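You operate a simulated robot arm through the tools that you are given. There is no shell and no other tool.

You are at the controls of a simulated two-armed robot. One attempt, no reset.

## Task
Shut and lock the lid, spin both frames dry at 200 RPM, switch off.
Fine: one whole run, wait till the basket is still, dial back at 0, main switch OFF; nothing dropped, broken or left on.

The check looks at the end state, three seconds after you hand in, the way a careful person would. Anything else that was tipped, shoved, dropped, spilled or broken makes it a failure. Lids that push on must go on centred and level and be pressed home; caps that screw on are set level and turned clockwise until they are tight.

## Robot
Two 7-joint arms with two-finger parallel grippers on one trunk that stands fixed in place. Base frame: the origin is at the foot of the trunk, x ahead of it, y to its left, z up. Units: m, rad, N and s.
The left shoulder is at [0.071, 0.156, 1.33], the right one opposite. Payload 3.91 kg a hand.
Tool frame (each hand has its own): the origin (TCP) lies between the finger pads and is the grasp point; the fingertips stand 0.03 m ahead of it; z points along the fingers, y is the line along which they close. Largest opening 0.11 m; finger width 0.02, thickness 0.01; the body of the gripper, 0.048 by 0.112 m, starts 0.055 m behind the TCP.
Orientation is that of the tool frame in the base frame, as a unit quaternion [x, y, z, w]. With the fingers straight down and closing along the base's y, the tool's x points along the base's -x, its y along +y and its z along -z.

## Interface
- The arms move only by the tool jog_arm. It takes "left_rows", "right_rows" or both (then of equal length, played together; a hand with none holds still); each is a list of rows, each an object (a shift or turn left out is 0, a gripper value left out holds the last) with "travel": the shift along the tool's x, y, z in m, a list of three; "rotation": the turn, a rotation vector about the tool's x, y, z in rad, a list of three; "claw": the gripper command, from -1 (fully open) to 1 (shut), values between in proportion. In form: [{"travel": [dx, dy, dz], "rotation": [ax, ay, az], "claw": claw}, ...]. A call has 1 to 20 rows; each row shifts and turns the commanded pose from where the row before left it, along the tool's axes as they then stand. Each row takes 0.2 s and may step no farther than 0.05 m and 0.15 rad from the row before; otherwise, or with a gripper value out of range, the whole call is refused. Where a pose cannot be reached the arm comes as near as it can. A force on the tool above 40 N (or 10 N above the force at the start of the call, whichever is more), or a blocked arm, ends the call early, and 0.2 s more pass. Each finger travels about 0.108 m/s and halts on what it meets, pressing with about 38 N; the grip force reading is that of the motor and also rises with nothing between the fingers. The clock runs only during rows and for 0.2 s after the last one: add rows that do not move to give the fingers time. The reply holds the time, the measured pose of the TCP, the force on the tool along the base axes, the opening and the grip force, in the units named above and with some noise, with the torque about the TCP (base axes, N m) and any sound that the robot's microphone picked up.
- Cameras (640 x 400 px; columns grow to the right, rows downward): "scene" is now at [0.125, -0.0544, 1.5766]; the picture's right is [-0.59, -0.81, 0.00], its down [-0.32, 0.23, -0.92] and it looks along [0.74, -0.54, -0.39] (base axes); focal length 240 px, centre (320, 200). "left" rides on the left gripper at [0.072, -0.017, -0.103] in its tool frame; the picture's right is [0.23, 0.97, 0.00], its down [-0.76, 0.18, -0.62] and it looks along [-0.61, 0.14, 0.78] (tool axes); focal length 222 px, centre (320, 200). "right" rides on the right gripper at [0.072, 0.017, -0.103] in its tool frame; the picture's right is [-0.23, 0.97, 0.00], its down [-0.76, -0.18, -0.62] and it looks along [-0.61, -0.14, 0.78] (tool axes); focal length 222 px, centre (320, 200). There is no depth. A picture from a camera that has moved, and an enlarged one, comes with that camera's place and axes in the base frame and with its lens.
- snapshot(camera): a new picture of that camera. It takes no simulated time.
- slide_trunk(by): slides the trunk up (or, below 0, down) by that many m; the arms and the scene camera ride with it, the base frame stays. It gives what a move gives, with no picture.
- turn_head(pan, tilt): turns the head with the scene camera to pan (to the left, within 1.501 rad either way) and tilt (down, from -0.506 to 1.204), counted from straight ahead of the robot. It gives what a move gives.
- zoom(camera, box): a new picture of the part [left, top, right, bottom] of that camera's present view, enlarged. It takes no simulated time.
- sign_off(): hands the job in; it is judged then, once.

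Places have to be worked out from the pictures, the camera data and where the tool is seen. Open the grippers and draw the arms clear of the work before you hand the job in, unless the task says otherwise.

The tools are called as name(argument=value, ...) on one line, values as JSON. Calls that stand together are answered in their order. jog_arm: Moves the arms, as the interface text tells. Its arguments: {"type":"object","properties":{"left_rows":{"type":"array","items":{"type":"object","properties":{"travel":{"type":"array","items":{"type":"number"}},"rotation":{"type":"array","items":{"type":"number"}},"claw":{"type":"number"}}}},"right_rows":{"type":"array","items":{"type":"object","properties":{"travel":{"type":"array","items":{"type":"number"}},"rotation":{"type":"array","items":{"type":"number"}},"claw":{"type":"number"}}}}},"required":[]} The other tools are called the same way: slide_trunk (by) slides the trunk up or down; turn_head (pan, tilt) turns the head that bears the scene camera; snapshot (camera) takes a picture; zoom (camera, box) takes an enlarged picture of a part of a camera's view; sign_off () hands the job in.

At the start:

```text
time_s: 0.0
left_tool_pos: [0.8338, -0.0094, 1.5324]
left_ee_rot: [0.0, 1.0, 0.0, 0.0]
left_force: [0.1, -0.5, -0.2]
left_torque: [0.01, 0.02, -0.02]
left_gripper_width: 0.11
left_finger_force: 0.1
right_tool_pos: [0.3825, -0.5153, 1.5546]
right_ee_rot: [0.0, 1.0, 0.0, 0.0]
right_force: [0.5, 0.5, -0.2]
right_torque: [0.0, 0.03, -0.01]
right_gripper_width: 0.11
right_finger_force: 0.0
trunk travel left (down, up): [-0.775, 0.165]
head pan, tilt: [-0.63, 0.401]
```

scene: 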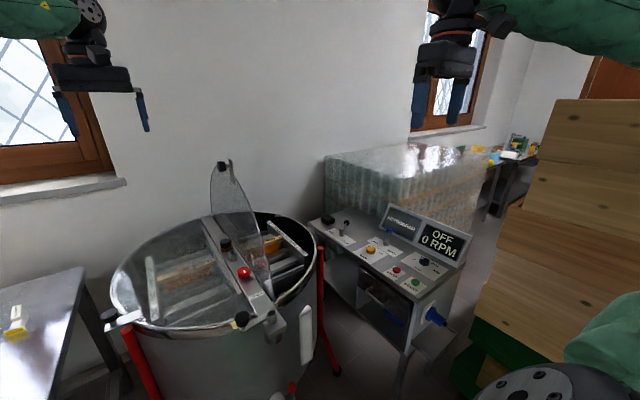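
right: 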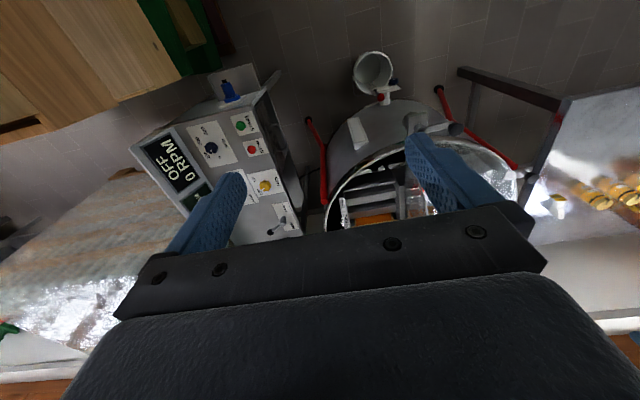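
left: 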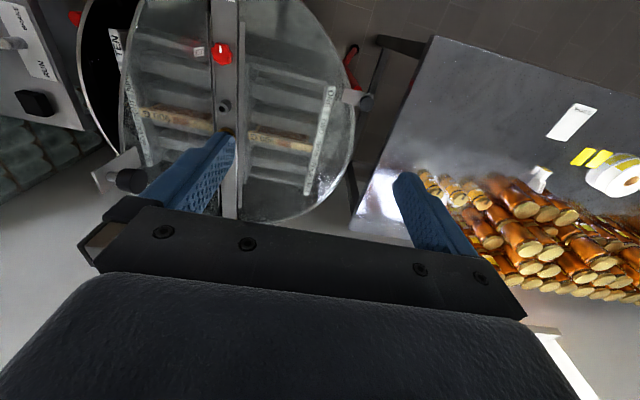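

I start by looking closer at the extractor, its lid halves and the control panel from the scene camera.

zoom(camera="scene", box=[90, 140, 350, 400])

zoom(camera="scene", box=[300, 190, 480, 340])

zoom(camera="right", box=[120, 40, 320, 250])

zoom(camera="left", box=[60, 0, 380, 230])

```text
1.54 times, centred on (220, 270) of scene
camera zoom: at [0.125, -0.0544, 1.5766], right [-0.59, -0.81, 0.0], down [-0.32, 0.23, -0.92], along [0.74, -0.54, -0.39], focal length 369 px, centre (474, 92)
```

zoom: 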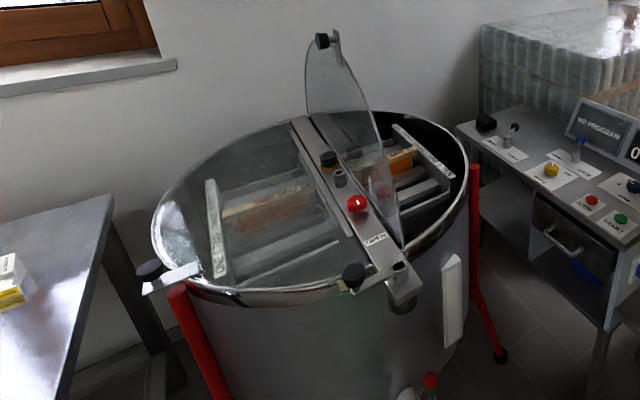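

```text
2.67 times, centred on (390, 265) of scene
camera zoom: at [0.125, -0.0544, 1.5766], right [-0.59, -0.81, 0.0], down [-0.32, 0.23, -0.92], along [0.74, -0.54, -0.39], focal length 640 px, centre (133, 27)
```

zoom: 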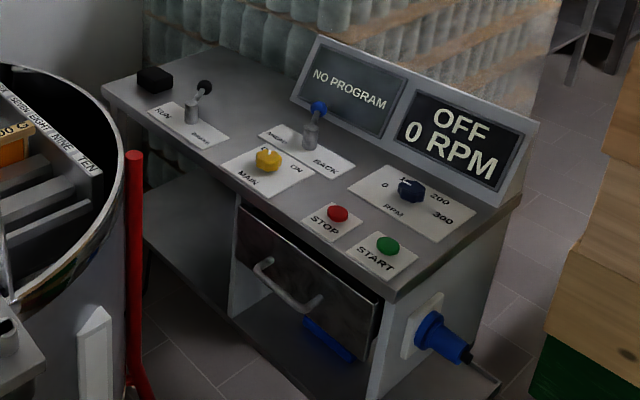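

```text
1.90 times, centred on (220, 145) of right
camera zoom: at [0.3093, -0.4987, 1.6595], right [0.23, 0.97, 0.0], down [0.76, -0.18, 0.62], along [0.61, -0.14, -0.78], focal length 423 px, centre (510, 305)
```

zoom: 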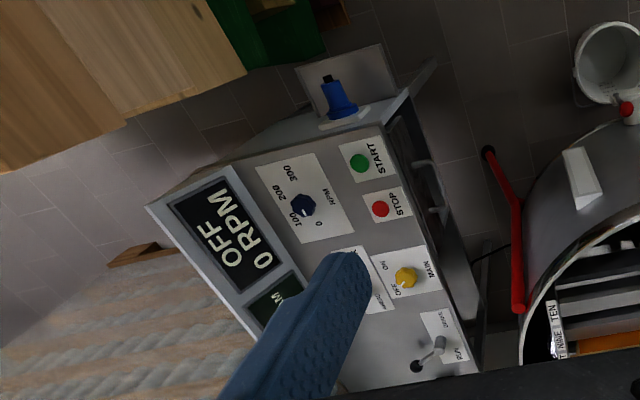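

```text
1.74 times, centred on (220, 115) of left
camera zoom: at [0.7604, -0.0263, 1.6356], right [-0.23, 0.97, 0.0], down [0.76, 0.18, 0.62], along [0.61, 0.14, -0.78], focal length 386 px, centre (494, 348)
```

zoom: 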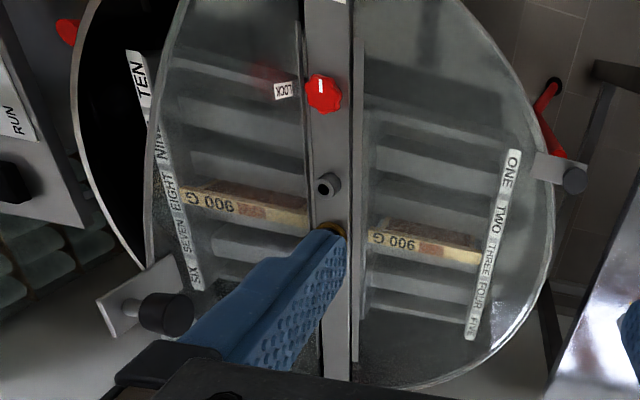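

The panel shows OFF and 0 RPM, with levers labelled RUN and BACK. I zoom in on each control's label, the lid lock, and the gate with the bucket.

zoom(camera="scene", box=[330, 205, 410, 265])

zoom(camera="scene", box=[380, 200, 470, 300])

zoom(camera="scene", box=[200, 220, 320, 340])

zoom(camera="right", box=[330, 40, 480, 140])

zoom(camera="right", box=[320, 120, 540, 230])

zoom(camera="right", box=[140, 100, 310, 240])

```text
6.67 times, centred on (370, 235) of scene
camera zoom: at [0.125, -0.0544, 1.5766], right [-0.59, -0.81, 0.0], down [-0.32, 0.23, -0.92], along [0.74, -0.54, -0.39], focal length 1600 px, centre (-13, -33)
```

zoom: 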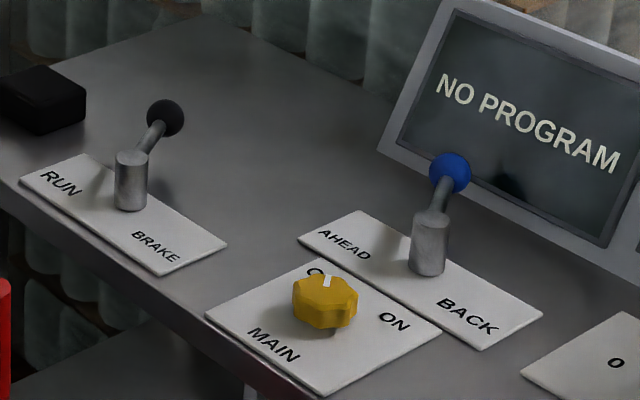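

```text
4.00 times, centred on (425, 250) of scene
camera zoom: at [0.125, -0.0544, 1.5766], right [-0.59, -0.81, 0.0], down [-0.32, 0.23, -0.92], along [0.74, -0.54, -0.39], focal length 960 px, centre (-100, 0)
```

zoom: 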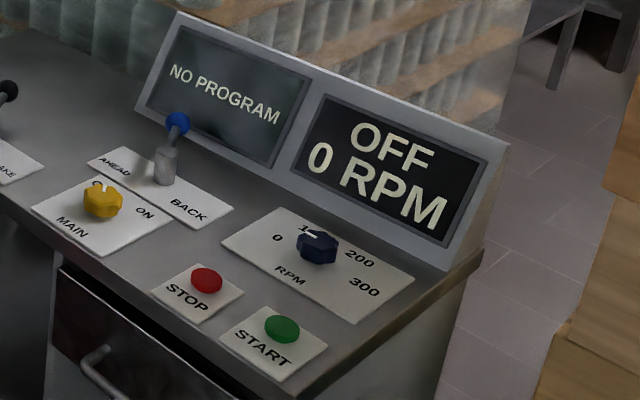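

```text
3.33 times, centred on (260, 280) of scene
camera zoom: at [0.125, -0.0544, 1.5766], right [-0.59, -0.81, 0.0], down [-0.32, 0.23, -0.92], along [0.74, -0.54, -0.39], focal length 800 px, centre (520, -67)
```

zoom: 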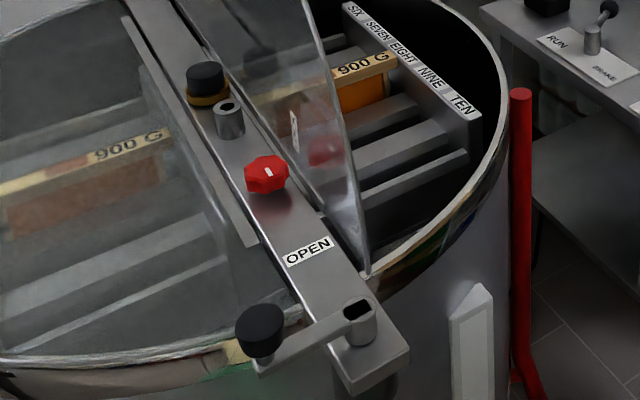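

```text
4.00 times, centred on (405, 90) of right
camera zoom: at [0.3093, -0.4987, 1.6595], right [0.23, 0.97, 0.0], down [0.76, -0.18, 0.62], along [0.61, -0.14, -0.78], focal length 888 px, centre (-20, 640)
```

zoom: 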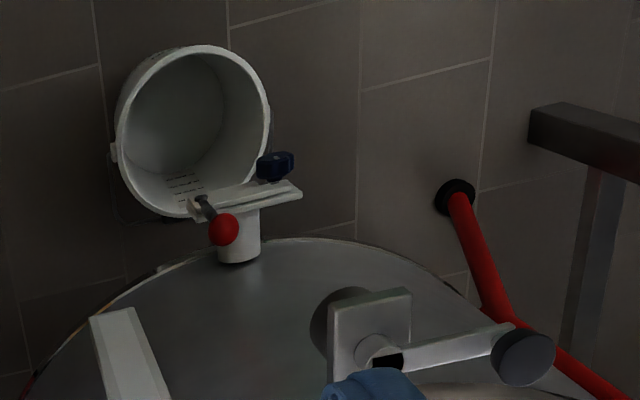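

```text
2.91 times, centred on (430, 175) of right
camera zoom: at [0.3093, -0.4987, 1.6595], right [0.23, 0.97, 0.0], down [0.76, -0.18, 0.62], along [0.61, -0.14, -0.78], focal length 646 px, centre (0, 273)
```

zoom: 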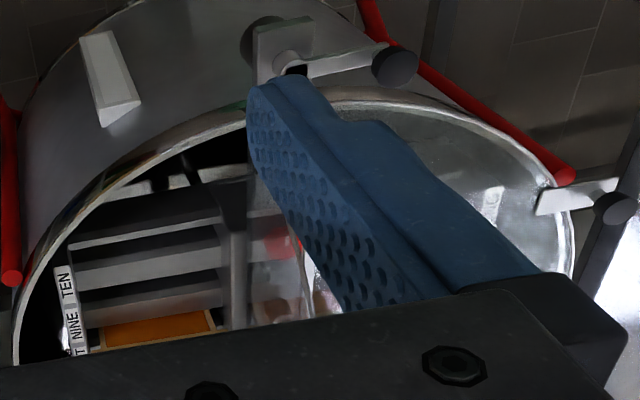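

```text
2.86 times, centred on (225, 170) of right
camera zoom: at [0.3093, -0.4987, 1.6595], right [0.23, 0.97, 0.0], down [0.76, -0.18, 0.62], along [0.61, -0.14, -0.78], focal length 635 px, centre (591, 286)
```

zoom: 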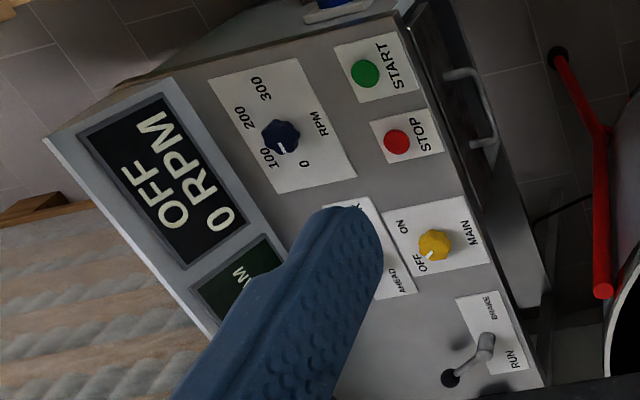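

The MAIN knob triangulates to about (0.79, -0.85, 0.88) and the red lid knob to about (0.873, -0.247, 0.98). I turn the head toward the panel and then lower the trunk somewhat to see better which way the levers and dial point.

turn_head(pan=-0.9, tilt=0.55)

snapshot(camera="scene")

zoom(camera="scene", box=[240, 140, 400, 240])

```text
time_s: 0.8
left_tool_pos: [0.8337, -0.01, 1.534]
left_ee_rot: [0.0, 1.0, 0.0, 0.0]
left_force: [-0.6, 0.1, -0.2]
left_torque: [0.0, -0.03, 0.03]
left_gripper_width: 0.11
left_finger_force: 0.1
right_tool_pos: [0.3819, -0.5154, 1.5565]
right_ee_rot: [0.0, 1.0, 0.0, 0.001]
right_force: [-0.1, -0.9, -0.1]
right_torque: [-0.01, 0.0, 0.04]
right_gripper_width: 0.1099
right_finger_force: 0.0
trunk travel left (down, up): [-0.775, 0.165]
head pan, tilt: [-0.901, 0.55]
```

```text
taken
camera scene: at [0.106, -0.0701, 1.563], right [-0.78, -0.62, 0.0], down [-0.32, 0.41, -0.85], along [0.53, -0.67, -0.52], focal length 240 px, centre (320, 200)
```

scene: 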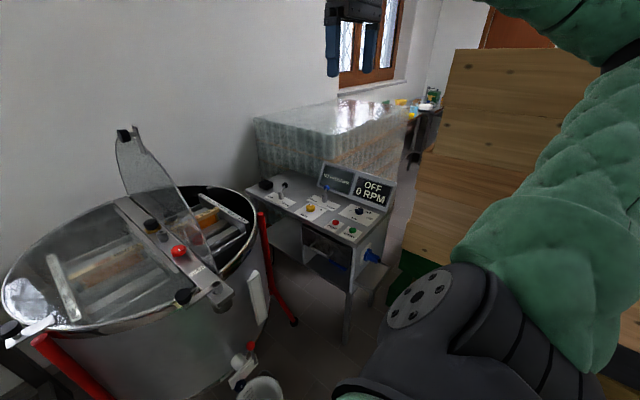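

```text
4.00 times, centred on (320, 190) of scene
camera zoom: at [0.106, -0.0701, 1.563], right [-0.78, -0.62, 0.0], down [-0.32, 0.41, -0.85], along [0.53, -0.67, -0.52], focal length 960 px, centre (320, 240)
```

zoom: 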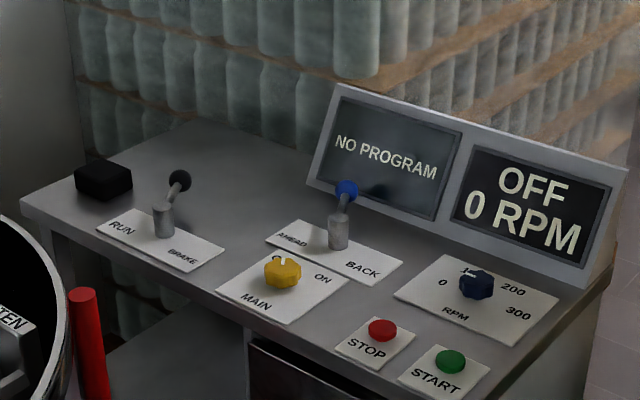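

The levers both seem to lean toward the panel's back, so I can't tell their state from here. I bring the right hand nearer to the panel so its wrist camera can look closely.

jog_arm(right_rows=[{"travel": [-0.0117, -0.0275, 0.034]}, {"travel": [-0.0117, -0.0275, 0.034]}, {"travel": [-0.0117, -0.0275, 0.034]}, {"travel": [-0.0117, -0.0275, 0.034]}, {"travel": [-0.0117, -0.0275, 0.034]}, {"travel": [-0.0117, -0.0275, 0.034]}])

snapshot(camera="right")

snapshot(camera="scene")

```text
time_s: 2.2
left_tool_pos: [0.8332, -0.0111, 1.533]
left_ee_rot: [-0.001, 1.0, 0.0, 0.001]
left_force: [-1.1, -0.3, 1.2]
left_torque: [0.0, -0.01, 0.0]
left_gripper_width: 0.11
left_finger_force: 0.1
right_tool_pos: [0.4474, -0.678, 1.3562]
right_ee_rot: [0.0, 1.0, 0.001, 0.0]
right_force: [0.8, 0.2, -0.9]
right_torque: [0.02, -0.01, 0.01]
right_gripper_width: 0.1101
right_finger_force: 0.1
trunk travel left (down, up): [-0.775, 0.165]
head pan, tilt: [-0.901, 0.55]
```

```text
taken
camera right: at [0.3749, -0.6623, 1.4592], right [0.23, 0.97, 0.0], down [0.76, -0.18, 0.62], along [0.61, -0.14, -0.78], focal length 222 px, centre (320, 200)
```

right: 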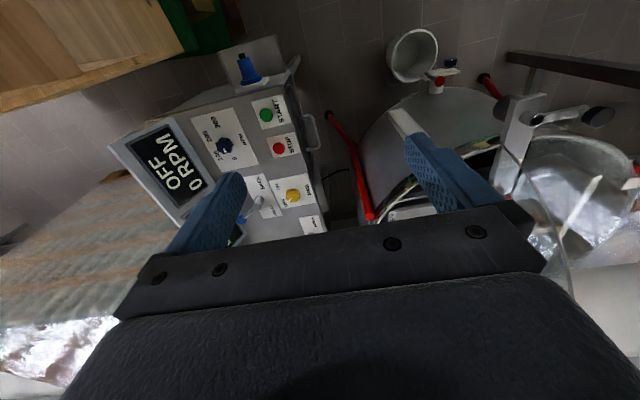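

```text
taken
camera scene: at [0.1064, -0.0708, 1.5629], right [-0.78, -0.62, 0.0], down [-0.33, 0.41, -0.85], along [0.53, -0.67, -0.52], focal length 240 px, centre (320, 200)
```

scene: 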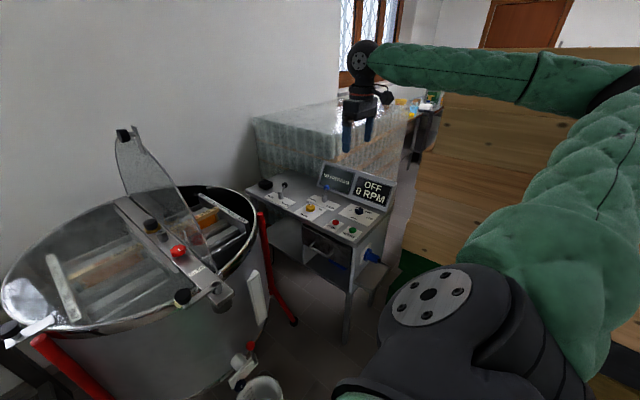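

The fingers hide the levers from here. I turn the right hand about 0.7 rad clockwise so its camera faces the panel, and shift it toward the panel a bit.

jog_arm(right_rows=[{"rotation": [0, 0, 0.14]}, {"rotation": [0, 0, 0.14]}, {"rotation": [0, 0, 0.14]}, {"rotation": [0, 0, 0.14]}, {"rotation": [0, 0, 0.14]}])

snapshot(camera="right")

```text
time_s: 3.4
left_tool_pos: [0.8324, -0.0078, 1.533]
left_ee_rot: [0.0, 1.0, 0.0, 0.0]
left_force: [0.1, 0.1, -0.2]
left_torque: [0.0, -0.01, 0.03]
left_gripper_width: 0.1099
left_finger_force: 0.0
right_tool_pos: [0.4512, -0.6804, 1.3528]
right_ee_rot: [0.344, 0.939, 0.0, 0.0]
right_force: [0.0, 0.2, -0.4]
right_torque: [-0.01, -0.01, -0.01]
right_gripper_width: 0.1101
right_finger_force: 0.0
trunk travel left (down, up): [-0.775, 0.165]
head pan, tilt: [-0.901, 0.55]
```

```text
taken
camera right: at [0.4065, -0.6204, 1.4569], right [0.8, 0.6, 0.0], down [0.47, -0.63, 0.62], along [0.37, -0.5, -0.78], focal length 222 px, centre (320, 200)
```

right: 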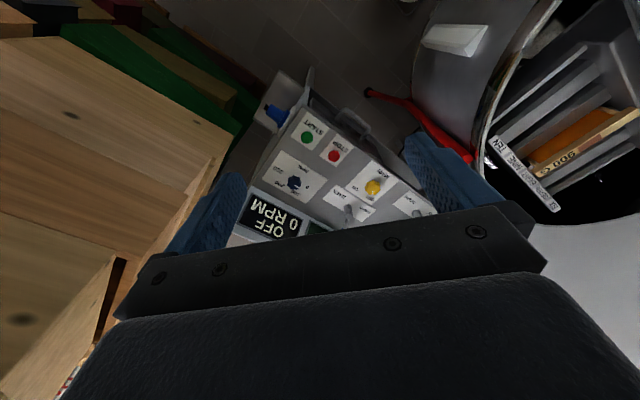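

The panel is now visible between the fingers. I move the hand 0.1 m forward toward the panel so the levers come clear of the gripper bar.

jog_arm(right_rows=[{"travel": [-0.04, 0, 0]}, {"travel": [-0.04, 0, 0]}, {"travel": [-0.04, 0, 0]}])

zoom(camera="right", box=[220, 50, 460, 220])

```text
time_s: 4.2
left_tool_pos: [0.8337, -0.0121, 1.5315]
left_ee_rot: [0.001, 1.0, 0.001, 0.0]
left_force: [0.1, -0.1, 0.3]
left_torque: [0.03, 0.02, 0.01]
left_gripper_width: 0.1101
left_finger_force: 0.0
right_tool_pos: [0.5445, -0.7598, 1.3525]
right_ee_rot: [0.344, 0.939, 0.0, -0.001]
right_force: [-0.8, 0.1, -0.8]
right_torque: [0.01, 0.03, -0.01]
right_gripper_width: 0.11
right_finger_force: 0.0
trunk travel left (down, up): [-0.775, 0.165]
head pan, tilt: [-0.901, 0.55]
```

```text
2.35 times, centred on (340, 135) of right
camera zoom: at [0.5002, -0.7006, 1.4556], right [0.8, 0.6, 0.0], down [0.47, -0.63, 0.62], along [0.37, -0.5, -0.78], focal length 523 px, centre (273, 353)
```

zoom: 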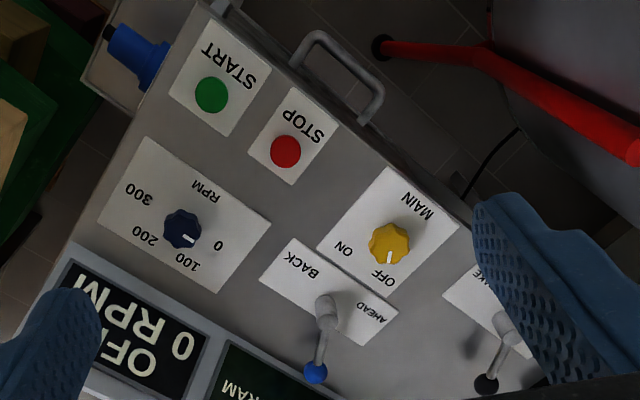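

This view is clear: MAIN marker is at OFF. I zoom further on the dial and each lever.

zoom(camera="right", box=[260, 100, 340, 160])

zoom(camera="right", box=[310, 130, 430, 220])

zoom(camera="scene", box=[245, 165, 345, 225])

```text
6.67 times, centred on (300, 130) of right
camera zoom: at [0.5002, -0.7006, 1.4556], right [0.8, 0.6, 0.0], down [0.47, -0.63, 0.62], along [0.37, -0.5, -0.78], focal length 1481 px, centre (453, 667)
```

zoom: 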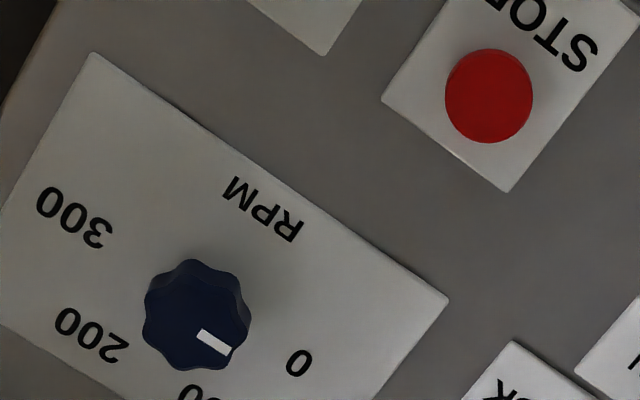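

```text
4.44 times, centred on (370, 175) of right
camera zoom: at [0.5002, -0.7006, 1.4556], right [0.8, 0.6, 0.0], down [0.47, -0.63, 0.62], along [0.37, -0.5, -0.78], focal length 987 px, centre (98, 311)
```

zoom: 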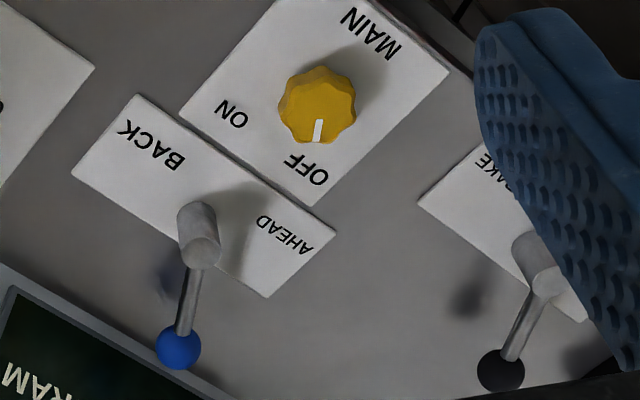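

```text
6.40 times, centred on (295, 195) of scene
camera zoom: at [0.1074, -0.0714, 1.5628], right [-0.78, -0.62, 0.0], down [-0.33, 0.41, -0.85], along [0.53, -0.67, -0.52], focal length 1536 px, centre (480, 232)
```

zoom: 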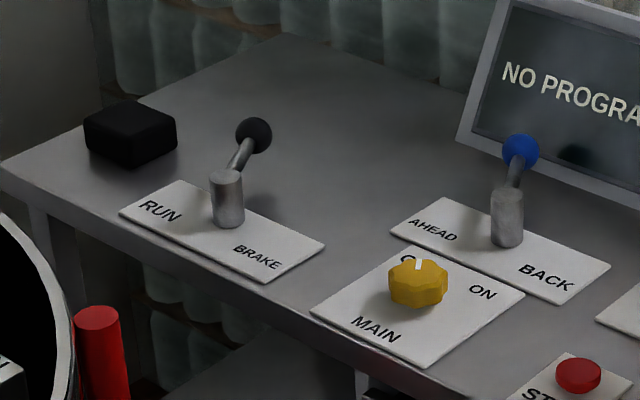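

The dial marker points at 0, MAIN at OFF, and the AHEAD/BACK lever leans a bit toward AHEAD. The RUN/BRAKE lever is still unclear, so I move the right hand 0.16 m further ahead for a better look at it.

jog_arm(right_rows=[{"travel": [-0.0306, 0.0258, 0]}, {"travel": [-0.0306, 0.0258, 0]}, {"travel": [-0.0306, 0.0258, 0]}, {"travel": [-0.0306, 0.0258, 0]}])

snapshot(camera="right")

zoom(camera="right", box=[200, 60, 440, 210])

```text
time_s: 5.2
left_tool_pos: [0.8356, -0.0098, 1.5309]
left_ee_rot: [0.001, 1.0, -0.001, -0.001]
left_force: [1.0, 1.1, 0.0]
left_torque: [-0.07, 0.03, -0.01]
left_gripper_width: 0.11
left_finger_force: 0.0
right_tool_pos: [0.7087, -0.7625, 1.3485]
right_ee_rot: [0.344, 0.939, 0.0, -0.002]
right_force: [1.0, 0.2, -2.8]
right_torque: [0.01, 0.02, 0.01]
right_gripper_width: 0.11
right_finger_force: 0.0
trunk travel left (down, up): [-0.775, 0.165]
head pan, tilt: [-0.901, 0.55]
```

```text
taken
camera right: at [0.6638, -0.7027, 1.4522], right [0.8, 0.6, 0.0], down [0.47, -0.63, 0.62], along [0.37, -0.5, -0.78], focal length 222 px, centre (320, 200)
```

right: 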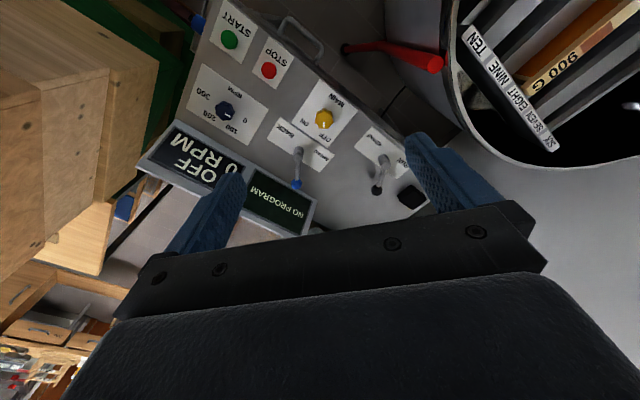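

```text
2.67 times, centred on (320, 135) of right
camera zoom: at [0.6638, -0.7027, 1.4522], right [0.8, 0.6, 0.0], down [0.47, -0.63, 0.62], along [0.37, -0.5, -0.78], focal length 592 px, centre (320, 373)
```

zoom: 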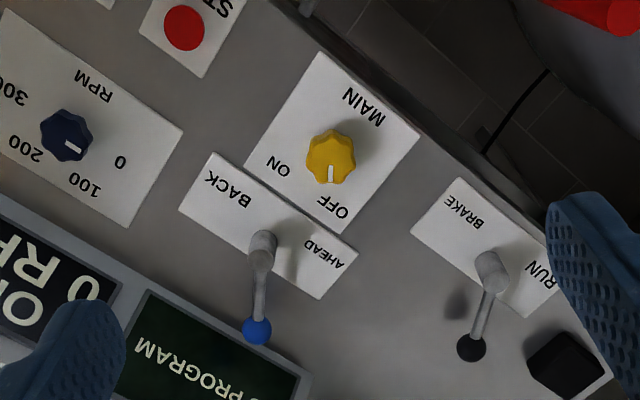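

Working out the levers against their posts, both lean about 30° to the left, so they sit at RUN and AHEAD, which is what we want. Now I look at the lid, its red lock knob and the parts on the bar.

zoom(camera="left", box=[150, 0, 290, 140])

zoom(camera="left", box=[60, 60, 260, 220])

zoom(camera="scene", box=[90, 120, 250, 320])

zoom(camera="scene", box=[140, 210, 260, 320])

```text
2.86 times, centred on (220, 70) of left
camera zoom: at [0.7638, -0.0257, 1.6339], right [-0.23, 0.97, 0.0], down [0.76, 0.18, 0.62], along [0.61, 0.14, -0.78], focal length 635 px, centre (606, 571)
```

zoom: 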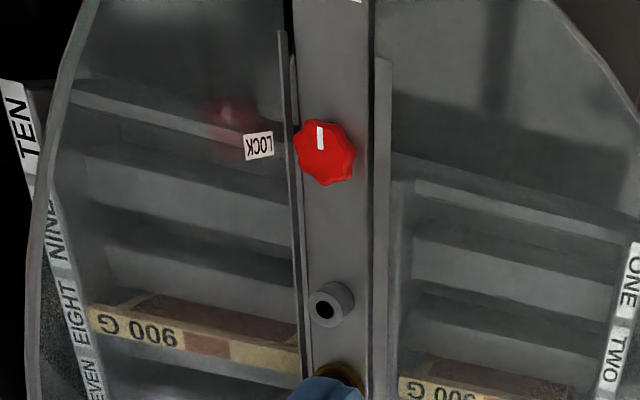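

```text
2.50 times, centred on (160, 140) of left
camera zoom: at [0.7638, -0.0257, 1.6339], right [-0.23, 0.97, 0.0], down [0.76, 0.18, 0.62], along [0.61, 0.14, -0.78], focal length 555 px, centre (720, 350)
```

zoom: 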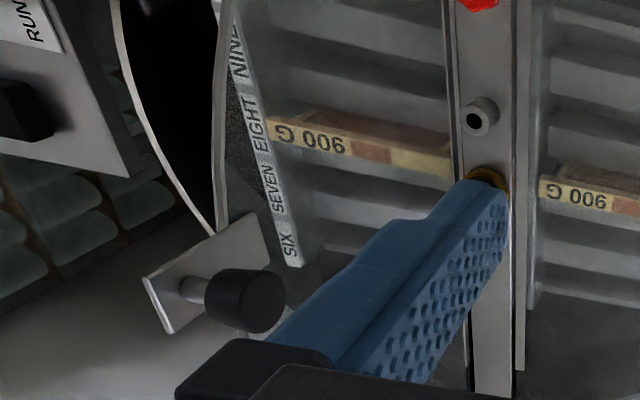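

```text
2.00 times, centred on (170, 220) of scene
camera zoom: at [0.109, -0.0698, 1.5623], right [-0.78, -0.62, 0.0], down [-0.33, 0.41, -0.85], along [0.53, -0.67, -0.52], focal length 480 px, centre (620, 160)
```

zoom: 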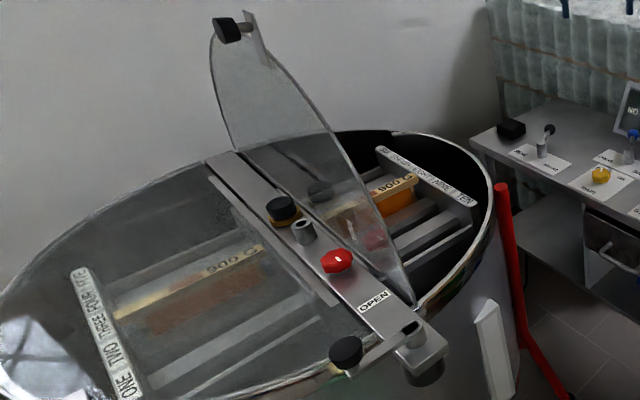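

```text
3.64 times, centred on (200, 265) of scene
camera zoom: at [0.109, -0.0698, 1.5623], right [-0.78, -0.62, 0.0], down [-0.33, 0.41, -0.85], along [0.53, -0.67, -0.52], focal length 873 px, centre (756, -36)
```

zoom: 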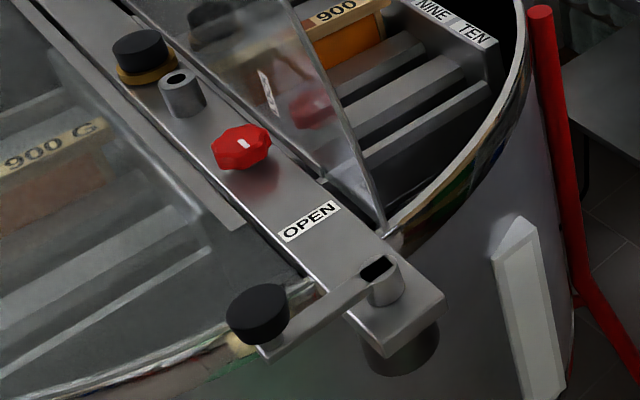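

Both halves' handles and the hinge are now located: the raised half stands about vertical over a hinge at y ≈ -0.29, z ≈ 0.975, its near edge at x ≈ 0.70–0.84. I draw the right hand back and turn it straight again, to approach the raised half's near edge from the robot side.

jog_arm(right_rows=[{"rotation": [0, 0, -0.1405]}, {"rotation": [0, 0, -0.1405]}, {"rotation": [0, 0, -0.1405]}, {"rotation": [0, 0, -0.1405]}, {"rotation": [0, 0, -0.1405]}, {"travel": [0.0209, 0.036, -0.005]}, {"travel": [0.0209, 0.036, -0.005]}, {"travel": [0.0209, 0.036, -0.005]}, {"travel": [0.0209, 0.036, -0.005]}, {"travel": [0.0209, 0.036, -0.005]}, {"travel": [0.0209, 0.036, -0.005]}, {"travel": [0.0209, 0.036, -0.005]}, {"travel": [0.0209, 0.036, -0.005]}, {"travel": [0.0209, 0.036, -0.005]}, {"travel": [0.0209, 0.036, -0.005]}])

jog_arm(right_rows=[{"rotation": [0, -0.131, 0]}, {"rotation": [0, -0.131, 0]}, {"rotation": [0, -0.131, 0]}, {"rotation": [0, -0.131, 0]}, {"rotation": [0, -0.131, 0]}, {"rotation": [0, -0.131, 0]}])

snapshot(camera="right")

snapshot(camera="scene")

```text
time_s: 8.4
left_tool_pos: [0.8323, -0.0079, 1.5333]
left_ee_rot: [0.0, 1.0, 0.0, 0.0]
left_force: [0.6, -0.2, -0.2]
left_torque: [-0.03, -0.05, -0.02]
left_gripper_width: 0.1103
left_finger_force: 0.0
right_tool_pos: [0.4941, -0.3948, 1.4038]
right_ee_rot: [0.0, 1.0, 0.0, 0.0]
right_force: [-1.0, 0.2, 0.4]
right_torque: [-0.03, 0.0, -0.02]
right_gripper_width: 0.1101
right_finger_force: 0.0
trunk travel left (down, up): [-0.775, 0.165]
head pan, tilt: [-0.901, 0.55]
```

```text
time_s: 9.8
left_tool_pos: [0.8339, -0.0111, 1.5325]
left_ee_rot: [0.0, 1.0, 0.001, 0.001]
left_force: [0.1, -0.1, -0.2]
left_torque: [0.01, 0.0, -0.01]
left_gripper_width: 0.1101
left_finger_force: 0.2
right_tool_pos: [0.5001, -0.4021, 1.4073]
right_ee_rot: [-0.001, 0.924, 0.002, 0.384]
right_force: [1.2, 0.1, -0.8]
right_torque: [-0.03, 0.0, -0.01]
right_gripper_width: 0.1099
right_finger_force: 0.0
right hand out of reach, approached as far as the arm can: row 6
trunk travel left (down, up): [-0.775, 0.165]
head pan, tilt: [-0.901, 0.55]
```

```text
taken
camera right: at [0.3756, -0.3855, 1.4284], right [0.16, 0.97, 0.16], down [0.1, -0.18, 0.98], along [0.98, -0.14, -0.12], focal length 222 px, centre (320, 200)
```

right: 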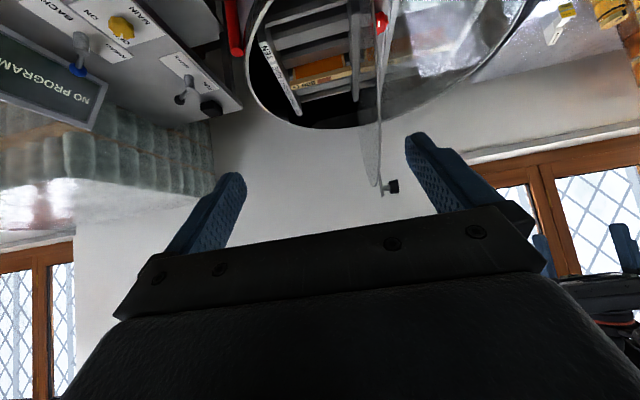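

```text
taken
camera scene: at [0.1063, -0.0714, 1.5629], right [-0.78, -0.62, 0.0], down [-0.33, 0.41, -0.85], along [0.53, -0.67, -0.52], focal length 240 px, centre (320, 200)
```

scene: 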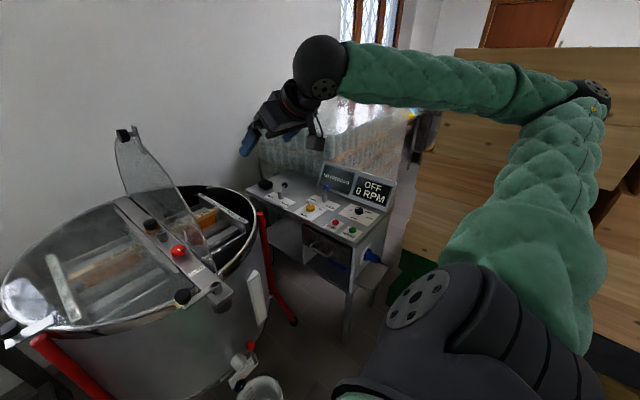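

The hand is tilted 45° and sees the raised half nearly edge-on. I zoom to find its plane and lean.

zoom(camera="right", box=[320, 0, 440, 210])

zoom(camera="right", box=[240, 0, 400, 100])

```text
1.90 times, centred on (380, 105) of right
camera zoom: at [0.3756, -0.3855, 1.4284], right [0.16, 0.97, 0.16], down [0.1, -0.18, 0.98], along [0.98, -0.14, -0.12], focal length 423 px, centre (206, 381)
```

zoom: 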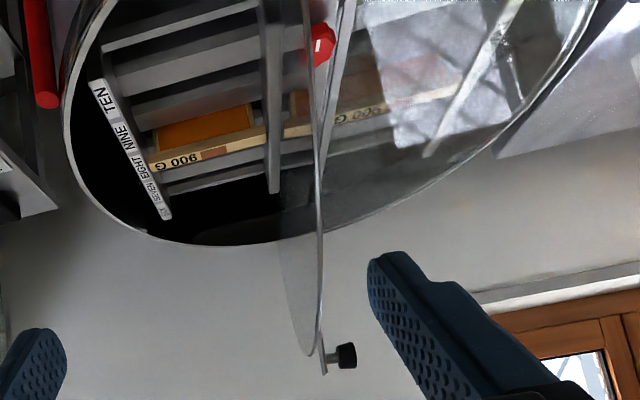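

```text
4.00 times, centred on (320, 50) of right
camera zoom: at [0.3756, -0.3855, 1.4284], right [0.16, 0.97, 0.16], down [0.1, -0.18, 0.98], along [0.98, -0.14, -0.12], focal length 888 px, centre (320, 800)
```

zoom: 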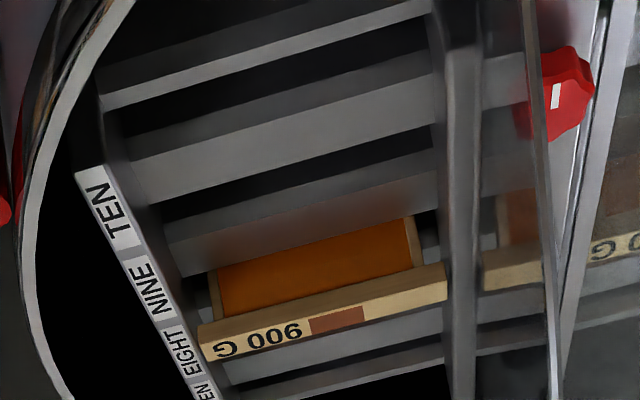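

The tub centre works out near (1.09, -0.25) with a rim radius of about 0.40, and the hinge near y -0.285, z 0.96. I move the open right hand to just outside the near edge of the raised half so its fingers can straddle the plate.

jog_arm(right_rows=[{"travel": [-0.0042, 0.0136, 0.0371]}, {"travel": [-0.0042, 0.0136, 0.0371]}, {"travel": [-0.0042, 0.0136, 0.0371]}, {"travel": [-0.0042, 0.0136, 0.0371]}, {"travel": [-0.0042, 0.0136, 0.0371]}, {"travel": [-0.0042, 0.0136, 0.0371]}, {"travel": [-0.0042, 0.0136, 0.0371]}, {"travel": [-0.0042, 0.0136, 0.0371]}])

snapshot(camera="right")

turn_head(pan=-0.5, tilt=0.5)

snapshot(camera="scene")

snapshot(camera="left")

```text
time_s: 11.6
left_tool_pos: [0.8358, -0.0099, 1.531]
left_ee_rot: [0.001, 1.0, 0.0, 0.0]
left_force: [0.4, -0.1, -0.4]
left_torque: [-0.03, 0.01, 0.0]
left_gripper_width: 0.1099
left_finger_force: 0.1
right_tool_pos: [0.7335, -0.2931, 1.2173]
right_ee_rot: [0.0, 0.924, -0.001, 0.382]
right_force: [1.2, 0.9, 0.0]
right_torque: [-0.02, 0.01, 0.01]
right_gripper_width: 0.1099
right_finger_force: 0.0
trunk travel left (down, up): [-0.775, 0.165]
head pan, tilt: [-0.901, 0.55]
```

```text
taken
camera right: at [0.6085, -0.2775, 1.2393], right [0.16, 0.97, 0.16], down [0.1, -0.18, 0.98], along [0.98, -0.14, -0.12], focal length 222 px, centre (320, 200)
```

right: 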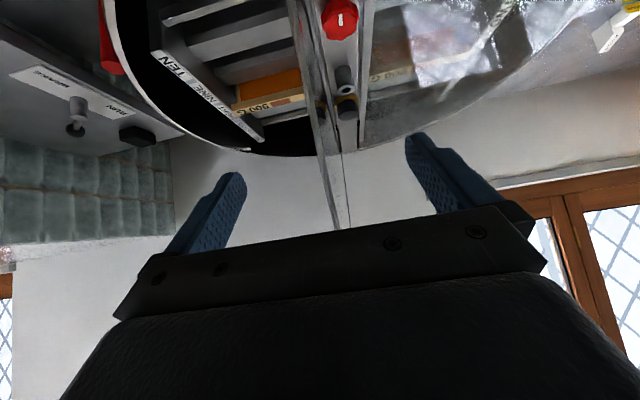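

```text
time_s: 12.4
left_tool_pos: [0.8325, -0.0101, 1.5329]
left_ee_rot: [0.0, 1.0, 0.0, 0.0]
left_force: [0.4, 0.7, 0.2]
left_torque: [-0.01, 0.01, 0.02]
left_gripper_width: 0.1099
left_finger_force: 0.1
right_tool_pos: [0.7313, -0.2944, 1.2185]
right_ee_rot: [-0.001, 0.924, 0.001, 0.384]
right_force: [-0.4, -0.2, -0.3]
right_torque: [-0.01, 0.0, 0.03]
right_gripper_width: 0.11
right_finger_force: 0.0
trunk travel left (down, up): [-0.775, 0.165]
head pan, tilt: [-0.499, 0.499]
```

```text
taken
camera scene: at [0.1297, -0.0436, 1.5676], right [-0.48, -0.88, 0.0], down [-0.42, 0.23, -0.88], along [0.77, -0.42, -0.48], focal length 240 px, centre (320, 200)
```

scene: 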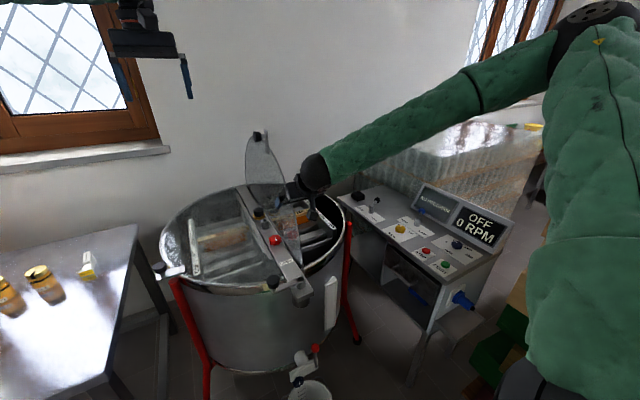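

```text
taken
camera left: at [0.76, -0.0265, 1.6359], right [-0.23, 0.97, 0.0], down [0.76, 0.18, 0.62], along [0.61, 0.14, -0.78], focal length 222 px, centre (320, 200)
```

left: 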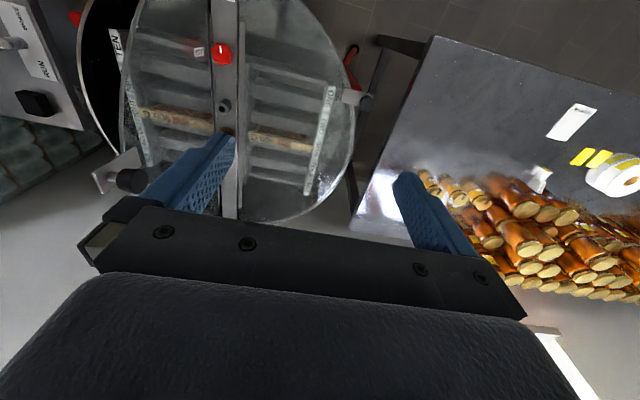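

The plate's edge sits centred between the open fingers. I advance 0.08 m along the fingers so that they straddle the edge, watching the force.

jog_arm(right_rows=[{"travel": [0, 0, 0.02]}, {"travel": [0, 0, 0.02]}, {"travel": [0, 0, 0.02]}, {"travel": [0, 0, 0.02]}])

snapshot(camera="right")

zoom(camera="scene", box=[200, 110, 360, 310])

```text
time_s: 13.4
left_tool_pos: [0.8342, -0.0096, 1.5318]
left_ee_rot: [0.0, 1.0, -0.001, -0.001]
left_force: [-0.4, -0.1, 0.1]
left_torque: [0.01, 0.0, 0.01]
left_gripper_width: 0.1099
left_finger_force: 0.1
right_tool_pos: [0.7945, -0.2928, 1.1599]
right_ee_rot: [0.0, 0.924, 0.001, 0.382]
right_force: [0.4, 0.1, -0.4]
right_torque: [0.0, 0.0, -0.01]
right_gripper_width: 0.1097
right_finger_force: 0.1
trunk travel left (down, up): [-0.775, 0.165]
head pan, tilt: [-0.499, 0.499]
```

```text
taken
camera right: at [0.6696, -0.2775, 1.182], right [0.16, 0.97, 0.16], down [0.1, -0.18, 0.98], along [0.98, -0.14, -0.12], focal length 222 px, centre (320, 200)
```

right: 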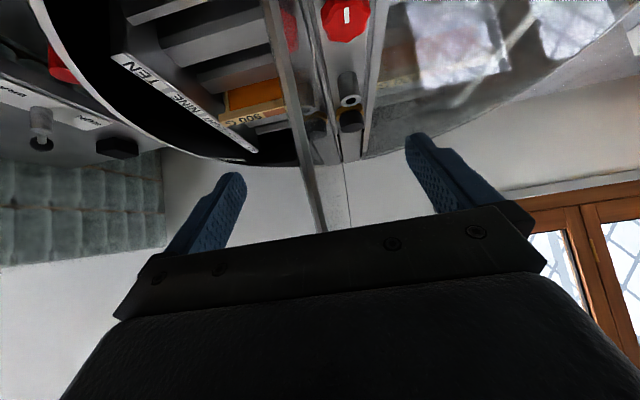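

```text
2.00 times, centred on (280, 210) of scene
camera zoom: at [0.1318, -0.0434, 1.5673], right [-0.48, -0.88, 0.0], down [-0.42, 0.23, -0.88], along [0.77, -0.42, -0.48], focal length 480 px, centre (400, 180)
```

zoom: 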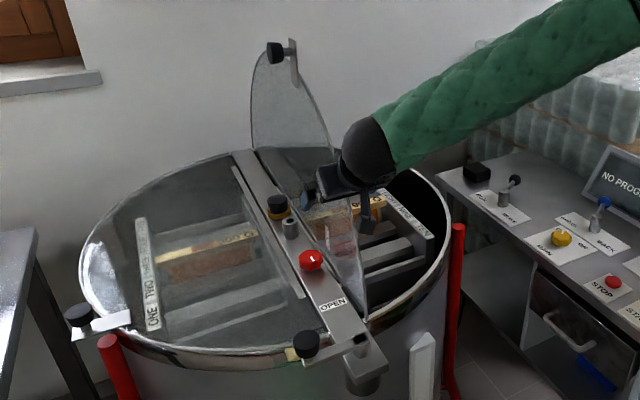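

zoom(camera="right", box=[210, 80, 450, 250])

zoom(camera="scene", box=[240, 150, 340, 260])

```text
2.35 times, centred on (330, 165) of right
camera zoom: at [0.6696, -0.2775, 1.182], right [0.16, 0.97, 0.16], down [0.1, -0.18, 0.98], along [0.98, -0.14, -0.12], focal length 523 px, centre (296, 282)
```

zoom: 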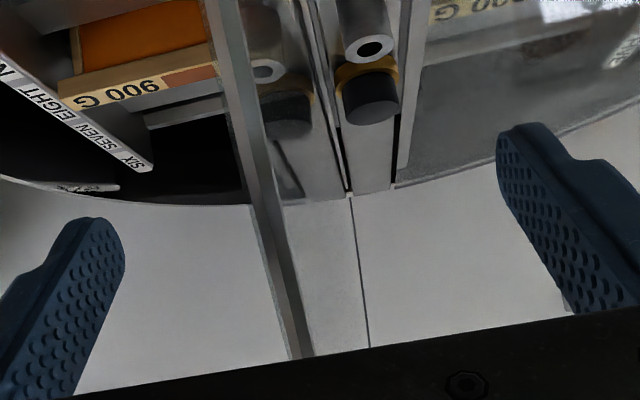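

```text
3.64 times, centred on (290, 205) of scene
camera zoom: at [0.1318, -0.0434, 1.5673], right [-0.48, -0.88, 0.0], down [-0.42, 0.23, -0.88], along [0.77, -0.42, -0.48], focal length 873 px, centre (429, 182)
```

zoom: 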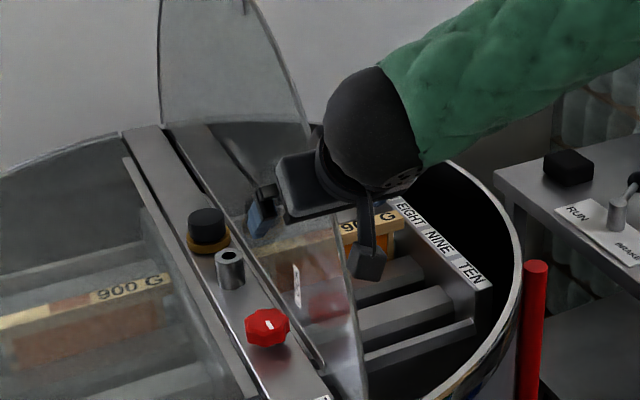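

The plate is about 6 mm thick and passes between the fingers roughly 6 mm to the right of centre, leaning slightly outward. I centre the hand on it, match its lean, and close the fingers to a loose 3 cm cage around the plate.

jog_arm(right_rows=[{"travel": [0, -0.006, 0], "rotation": [-0.035, 0, 0.035], "claw": 0.45}, {"claw": 0.45}, {"claw": 0.45}, {"claw": 0.45}])

zoom(camera="right", box=[210, 80, 450, 250])

zoom(camera="scene", box=[240, 110, 360, 260])

```text
time_s: 14.4
left_tool_pos: [0.8326, -0.0105, 1.5325]
left_ee_rot: [-0.001, 1.0, 0.0, 0.0]
left_force: [-0.1, 0.2, 0.1]
left_torque: [-0.03, -0.01, 0.0]
left_gripper_width: 0.1098
left_finger_force: 0.1
right_tool_pos: [0.7924, -0.2978, 1.1617]
right_ee_rot: [0.01, 0.923, 0.023, 0.383]
right_force: [0.0, -0.3, 0.2]
right_torque: [-0.01, 0.0, 0.03]
right_gripper_width: 0.0303
right_finger_force: 0.1
trunk travel left (down, up): [-0.775, 0.165]
head pan, tilt: [-0.499, 0.499]
```

```text
2.35 times, centred on (330, 165) of right
camera zoom: at [0.6677, -0.2836, 1.1851], right [0.16, 0.96, 0.21], down [0.1, -0.23, 0.97], along [0.98, -0.13, -0.13], focal length 523 px, centre (296, 282)
```

zoom: 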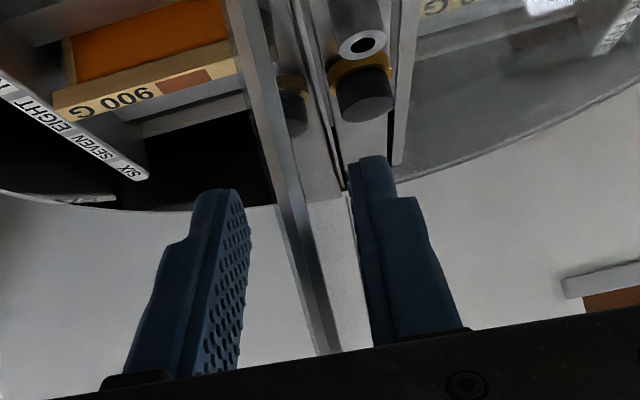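

```text
2.67 times, centred on (300, 185) of scene
camera zoom: at [0.1302, -0.0437, 1.5675], right [-0.48, -0.88, 0.0], down [-0.42, 0.23, -0.88], along [0.77, -0.42, -0.48], focal length 640 px, centre (373, 240)
```

zoom: 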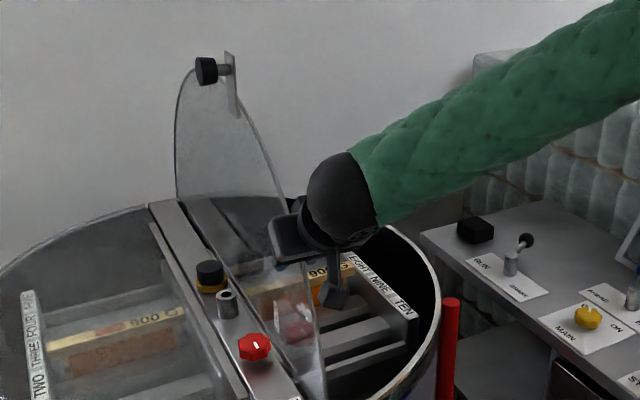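

The plate is caged between the fingers without touching force. I start swinging it down about the hinge, 0.5 rad first.

jog_arm(right_rows=[{"travel": [0.0007, -0.02, 0.0007], "rotation": [-0.0707, 0, 0.0707]}, {"travel": [0.0007, -0.02, 0.0007], "rotation": [-0.0707, 0, 0.0707]}, {"travel": [0.0007, -0.02, 0.0007], "rotation": [-0.0707, 0, 0.0707]}, {"travel": [0.0007, -0.02, 0.0007], "rotation": [-0.0707, 0, 0.0707]}, {"travel": [0.0007, -0.02, 0.0007], "rotation": [-0.0707, 0, 0.0707]}])

snapshot(camera="right")

zoom(camera="scene", box=[200, 110, 400, 310])

```text
time_s: 15.7
left_tool_pos: [0.8325, -0.0102, 1.5332]
left_ee_rot: [0.0, 1.0, 0.0, 0.0]
left_force: [0.1, 0.1, -0.1]
left_torque: [0.03, 0.0, 0.02]
left_gripper_width: 0.1101
left_finger_force: 0.0
right_tool_pos: [0.79, -0.3935, 1.1353]
right_ee_rot: [0.103, 0.889, 0.252, 0.369]
right_force: [-0.6, 0.7, 1.5]
right_torque: [-0.02, 0.02, 0.02]
right_gripper_width: 0.031
right_finger_force: 0.3
trunk travel left (down, up): [-0.775, 0.165]
head pan, tilt: [-0.499, 0.499]
```

```text
taken
camera right: at [0.6662, -0.3912, 1.1628], right [0.16, 0.75, 0.65], down [0.1, -0.66, 0.74], along [0.98, -0.05, -0.18], focal length 222 px, centre (320, 200)
```

right: 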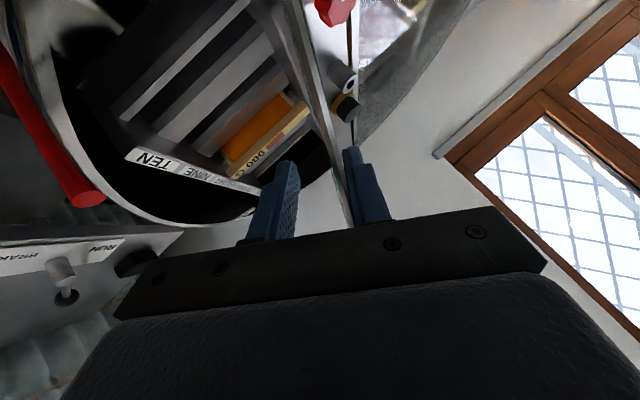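

```text
2.00 times, centred on (300, 210) of scene
camera zoom: at [0.13, -0.0443, 1.5675], right [-0.48, -0.88, 0.0], down [-0.42, 0.23, -0.88], along [0.77, -0.42, -0.48], focal length 480 px, centre (360, 180)
```

zoom: 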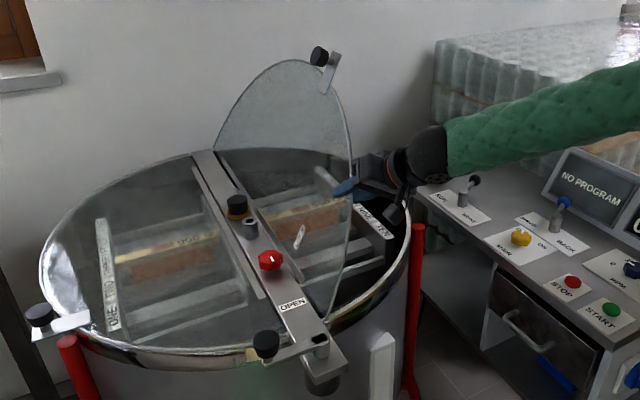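

The half follows, pushed by the upper finger, with low force. I continue by another 0.5 rad.

jog_arm(right_rows=[{"travel": [0.0007, -0.02, 0.0007], "rotation": [-0.0707, 0, 0.0707]}, {"travel": [0.0007, -0.02, 0.0007], "rotation": [-0.0707, 0, 0.0707]}, {"travel": [0.0007, -0.02, 0.0007], "rotation": [-0.0707, 0, 0.0707]}, {"travel": [0.0007, -0.02, 0.0007], "rotation": [-0.0707, 0, 0.0707]}, {"travel": [0.0007, -0.02, 0.0007], "rotation": [-0.0707, 0, 0.0707]}])

snapshot(camera="right")

zoom(camera="scene", box=[200, 110, 400, 310])

```text
time_s: 16.9
left_tool_pos: [0.8338, -0.0108, 1.5339]
left_ee_rot: [0.0, 1.0, 0.001, -0.001]
left_force: [-0.7, 0.1, -0.2]
left_torque: [-0.01, 0.01, 0.02]
left_gripper_width: 0.11
left_finger_force: 0.1
right_tool_pos: [0.7925, -0.4613, 1.0641]
right_ee_rot: [0.192, 0.799, 0.464, 0.33]
right_force: [0.6, -0.2, -0.4]
right_torque: [-0.03, -0.01, 0.02]
right_gripper_width: 0.0303
right_finger_force: 0.0
trunk travel left (down, up): [-0.775, 0.165]
head pan, tilt: [-0.499, 0.499]
```

```text
taken
camera right: at [0.669, -0.473, 1.0896], right [0.16, 0.34, 0.93], down [0.1, -0.94, 0.33], along [0.98, 0.04, -0.18], focal length 222 px, centre (320, 200)
```

right: 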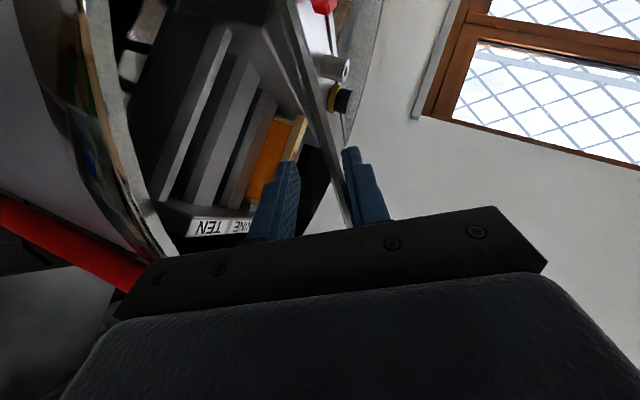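

```text
2.00 times, centred on (300, 210) of scene
camera zoom: at [0.1309, -0.0443, 1.5674], right [-0.48, -0.88, 0.0], down [-0.42, 0.23, -0.88], along [0.77, -0.42, -0.48], focal length 480 px, centre (360, 180)
```

zoom: 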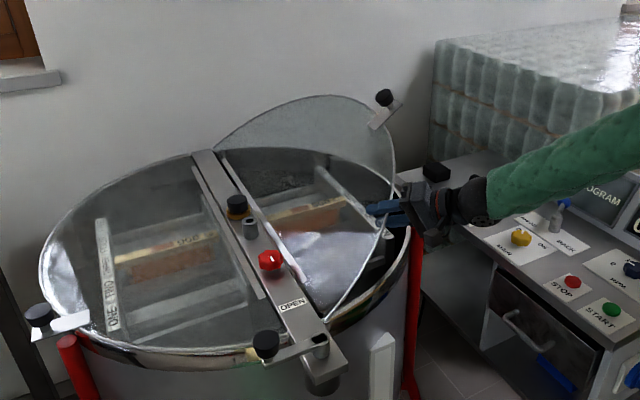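

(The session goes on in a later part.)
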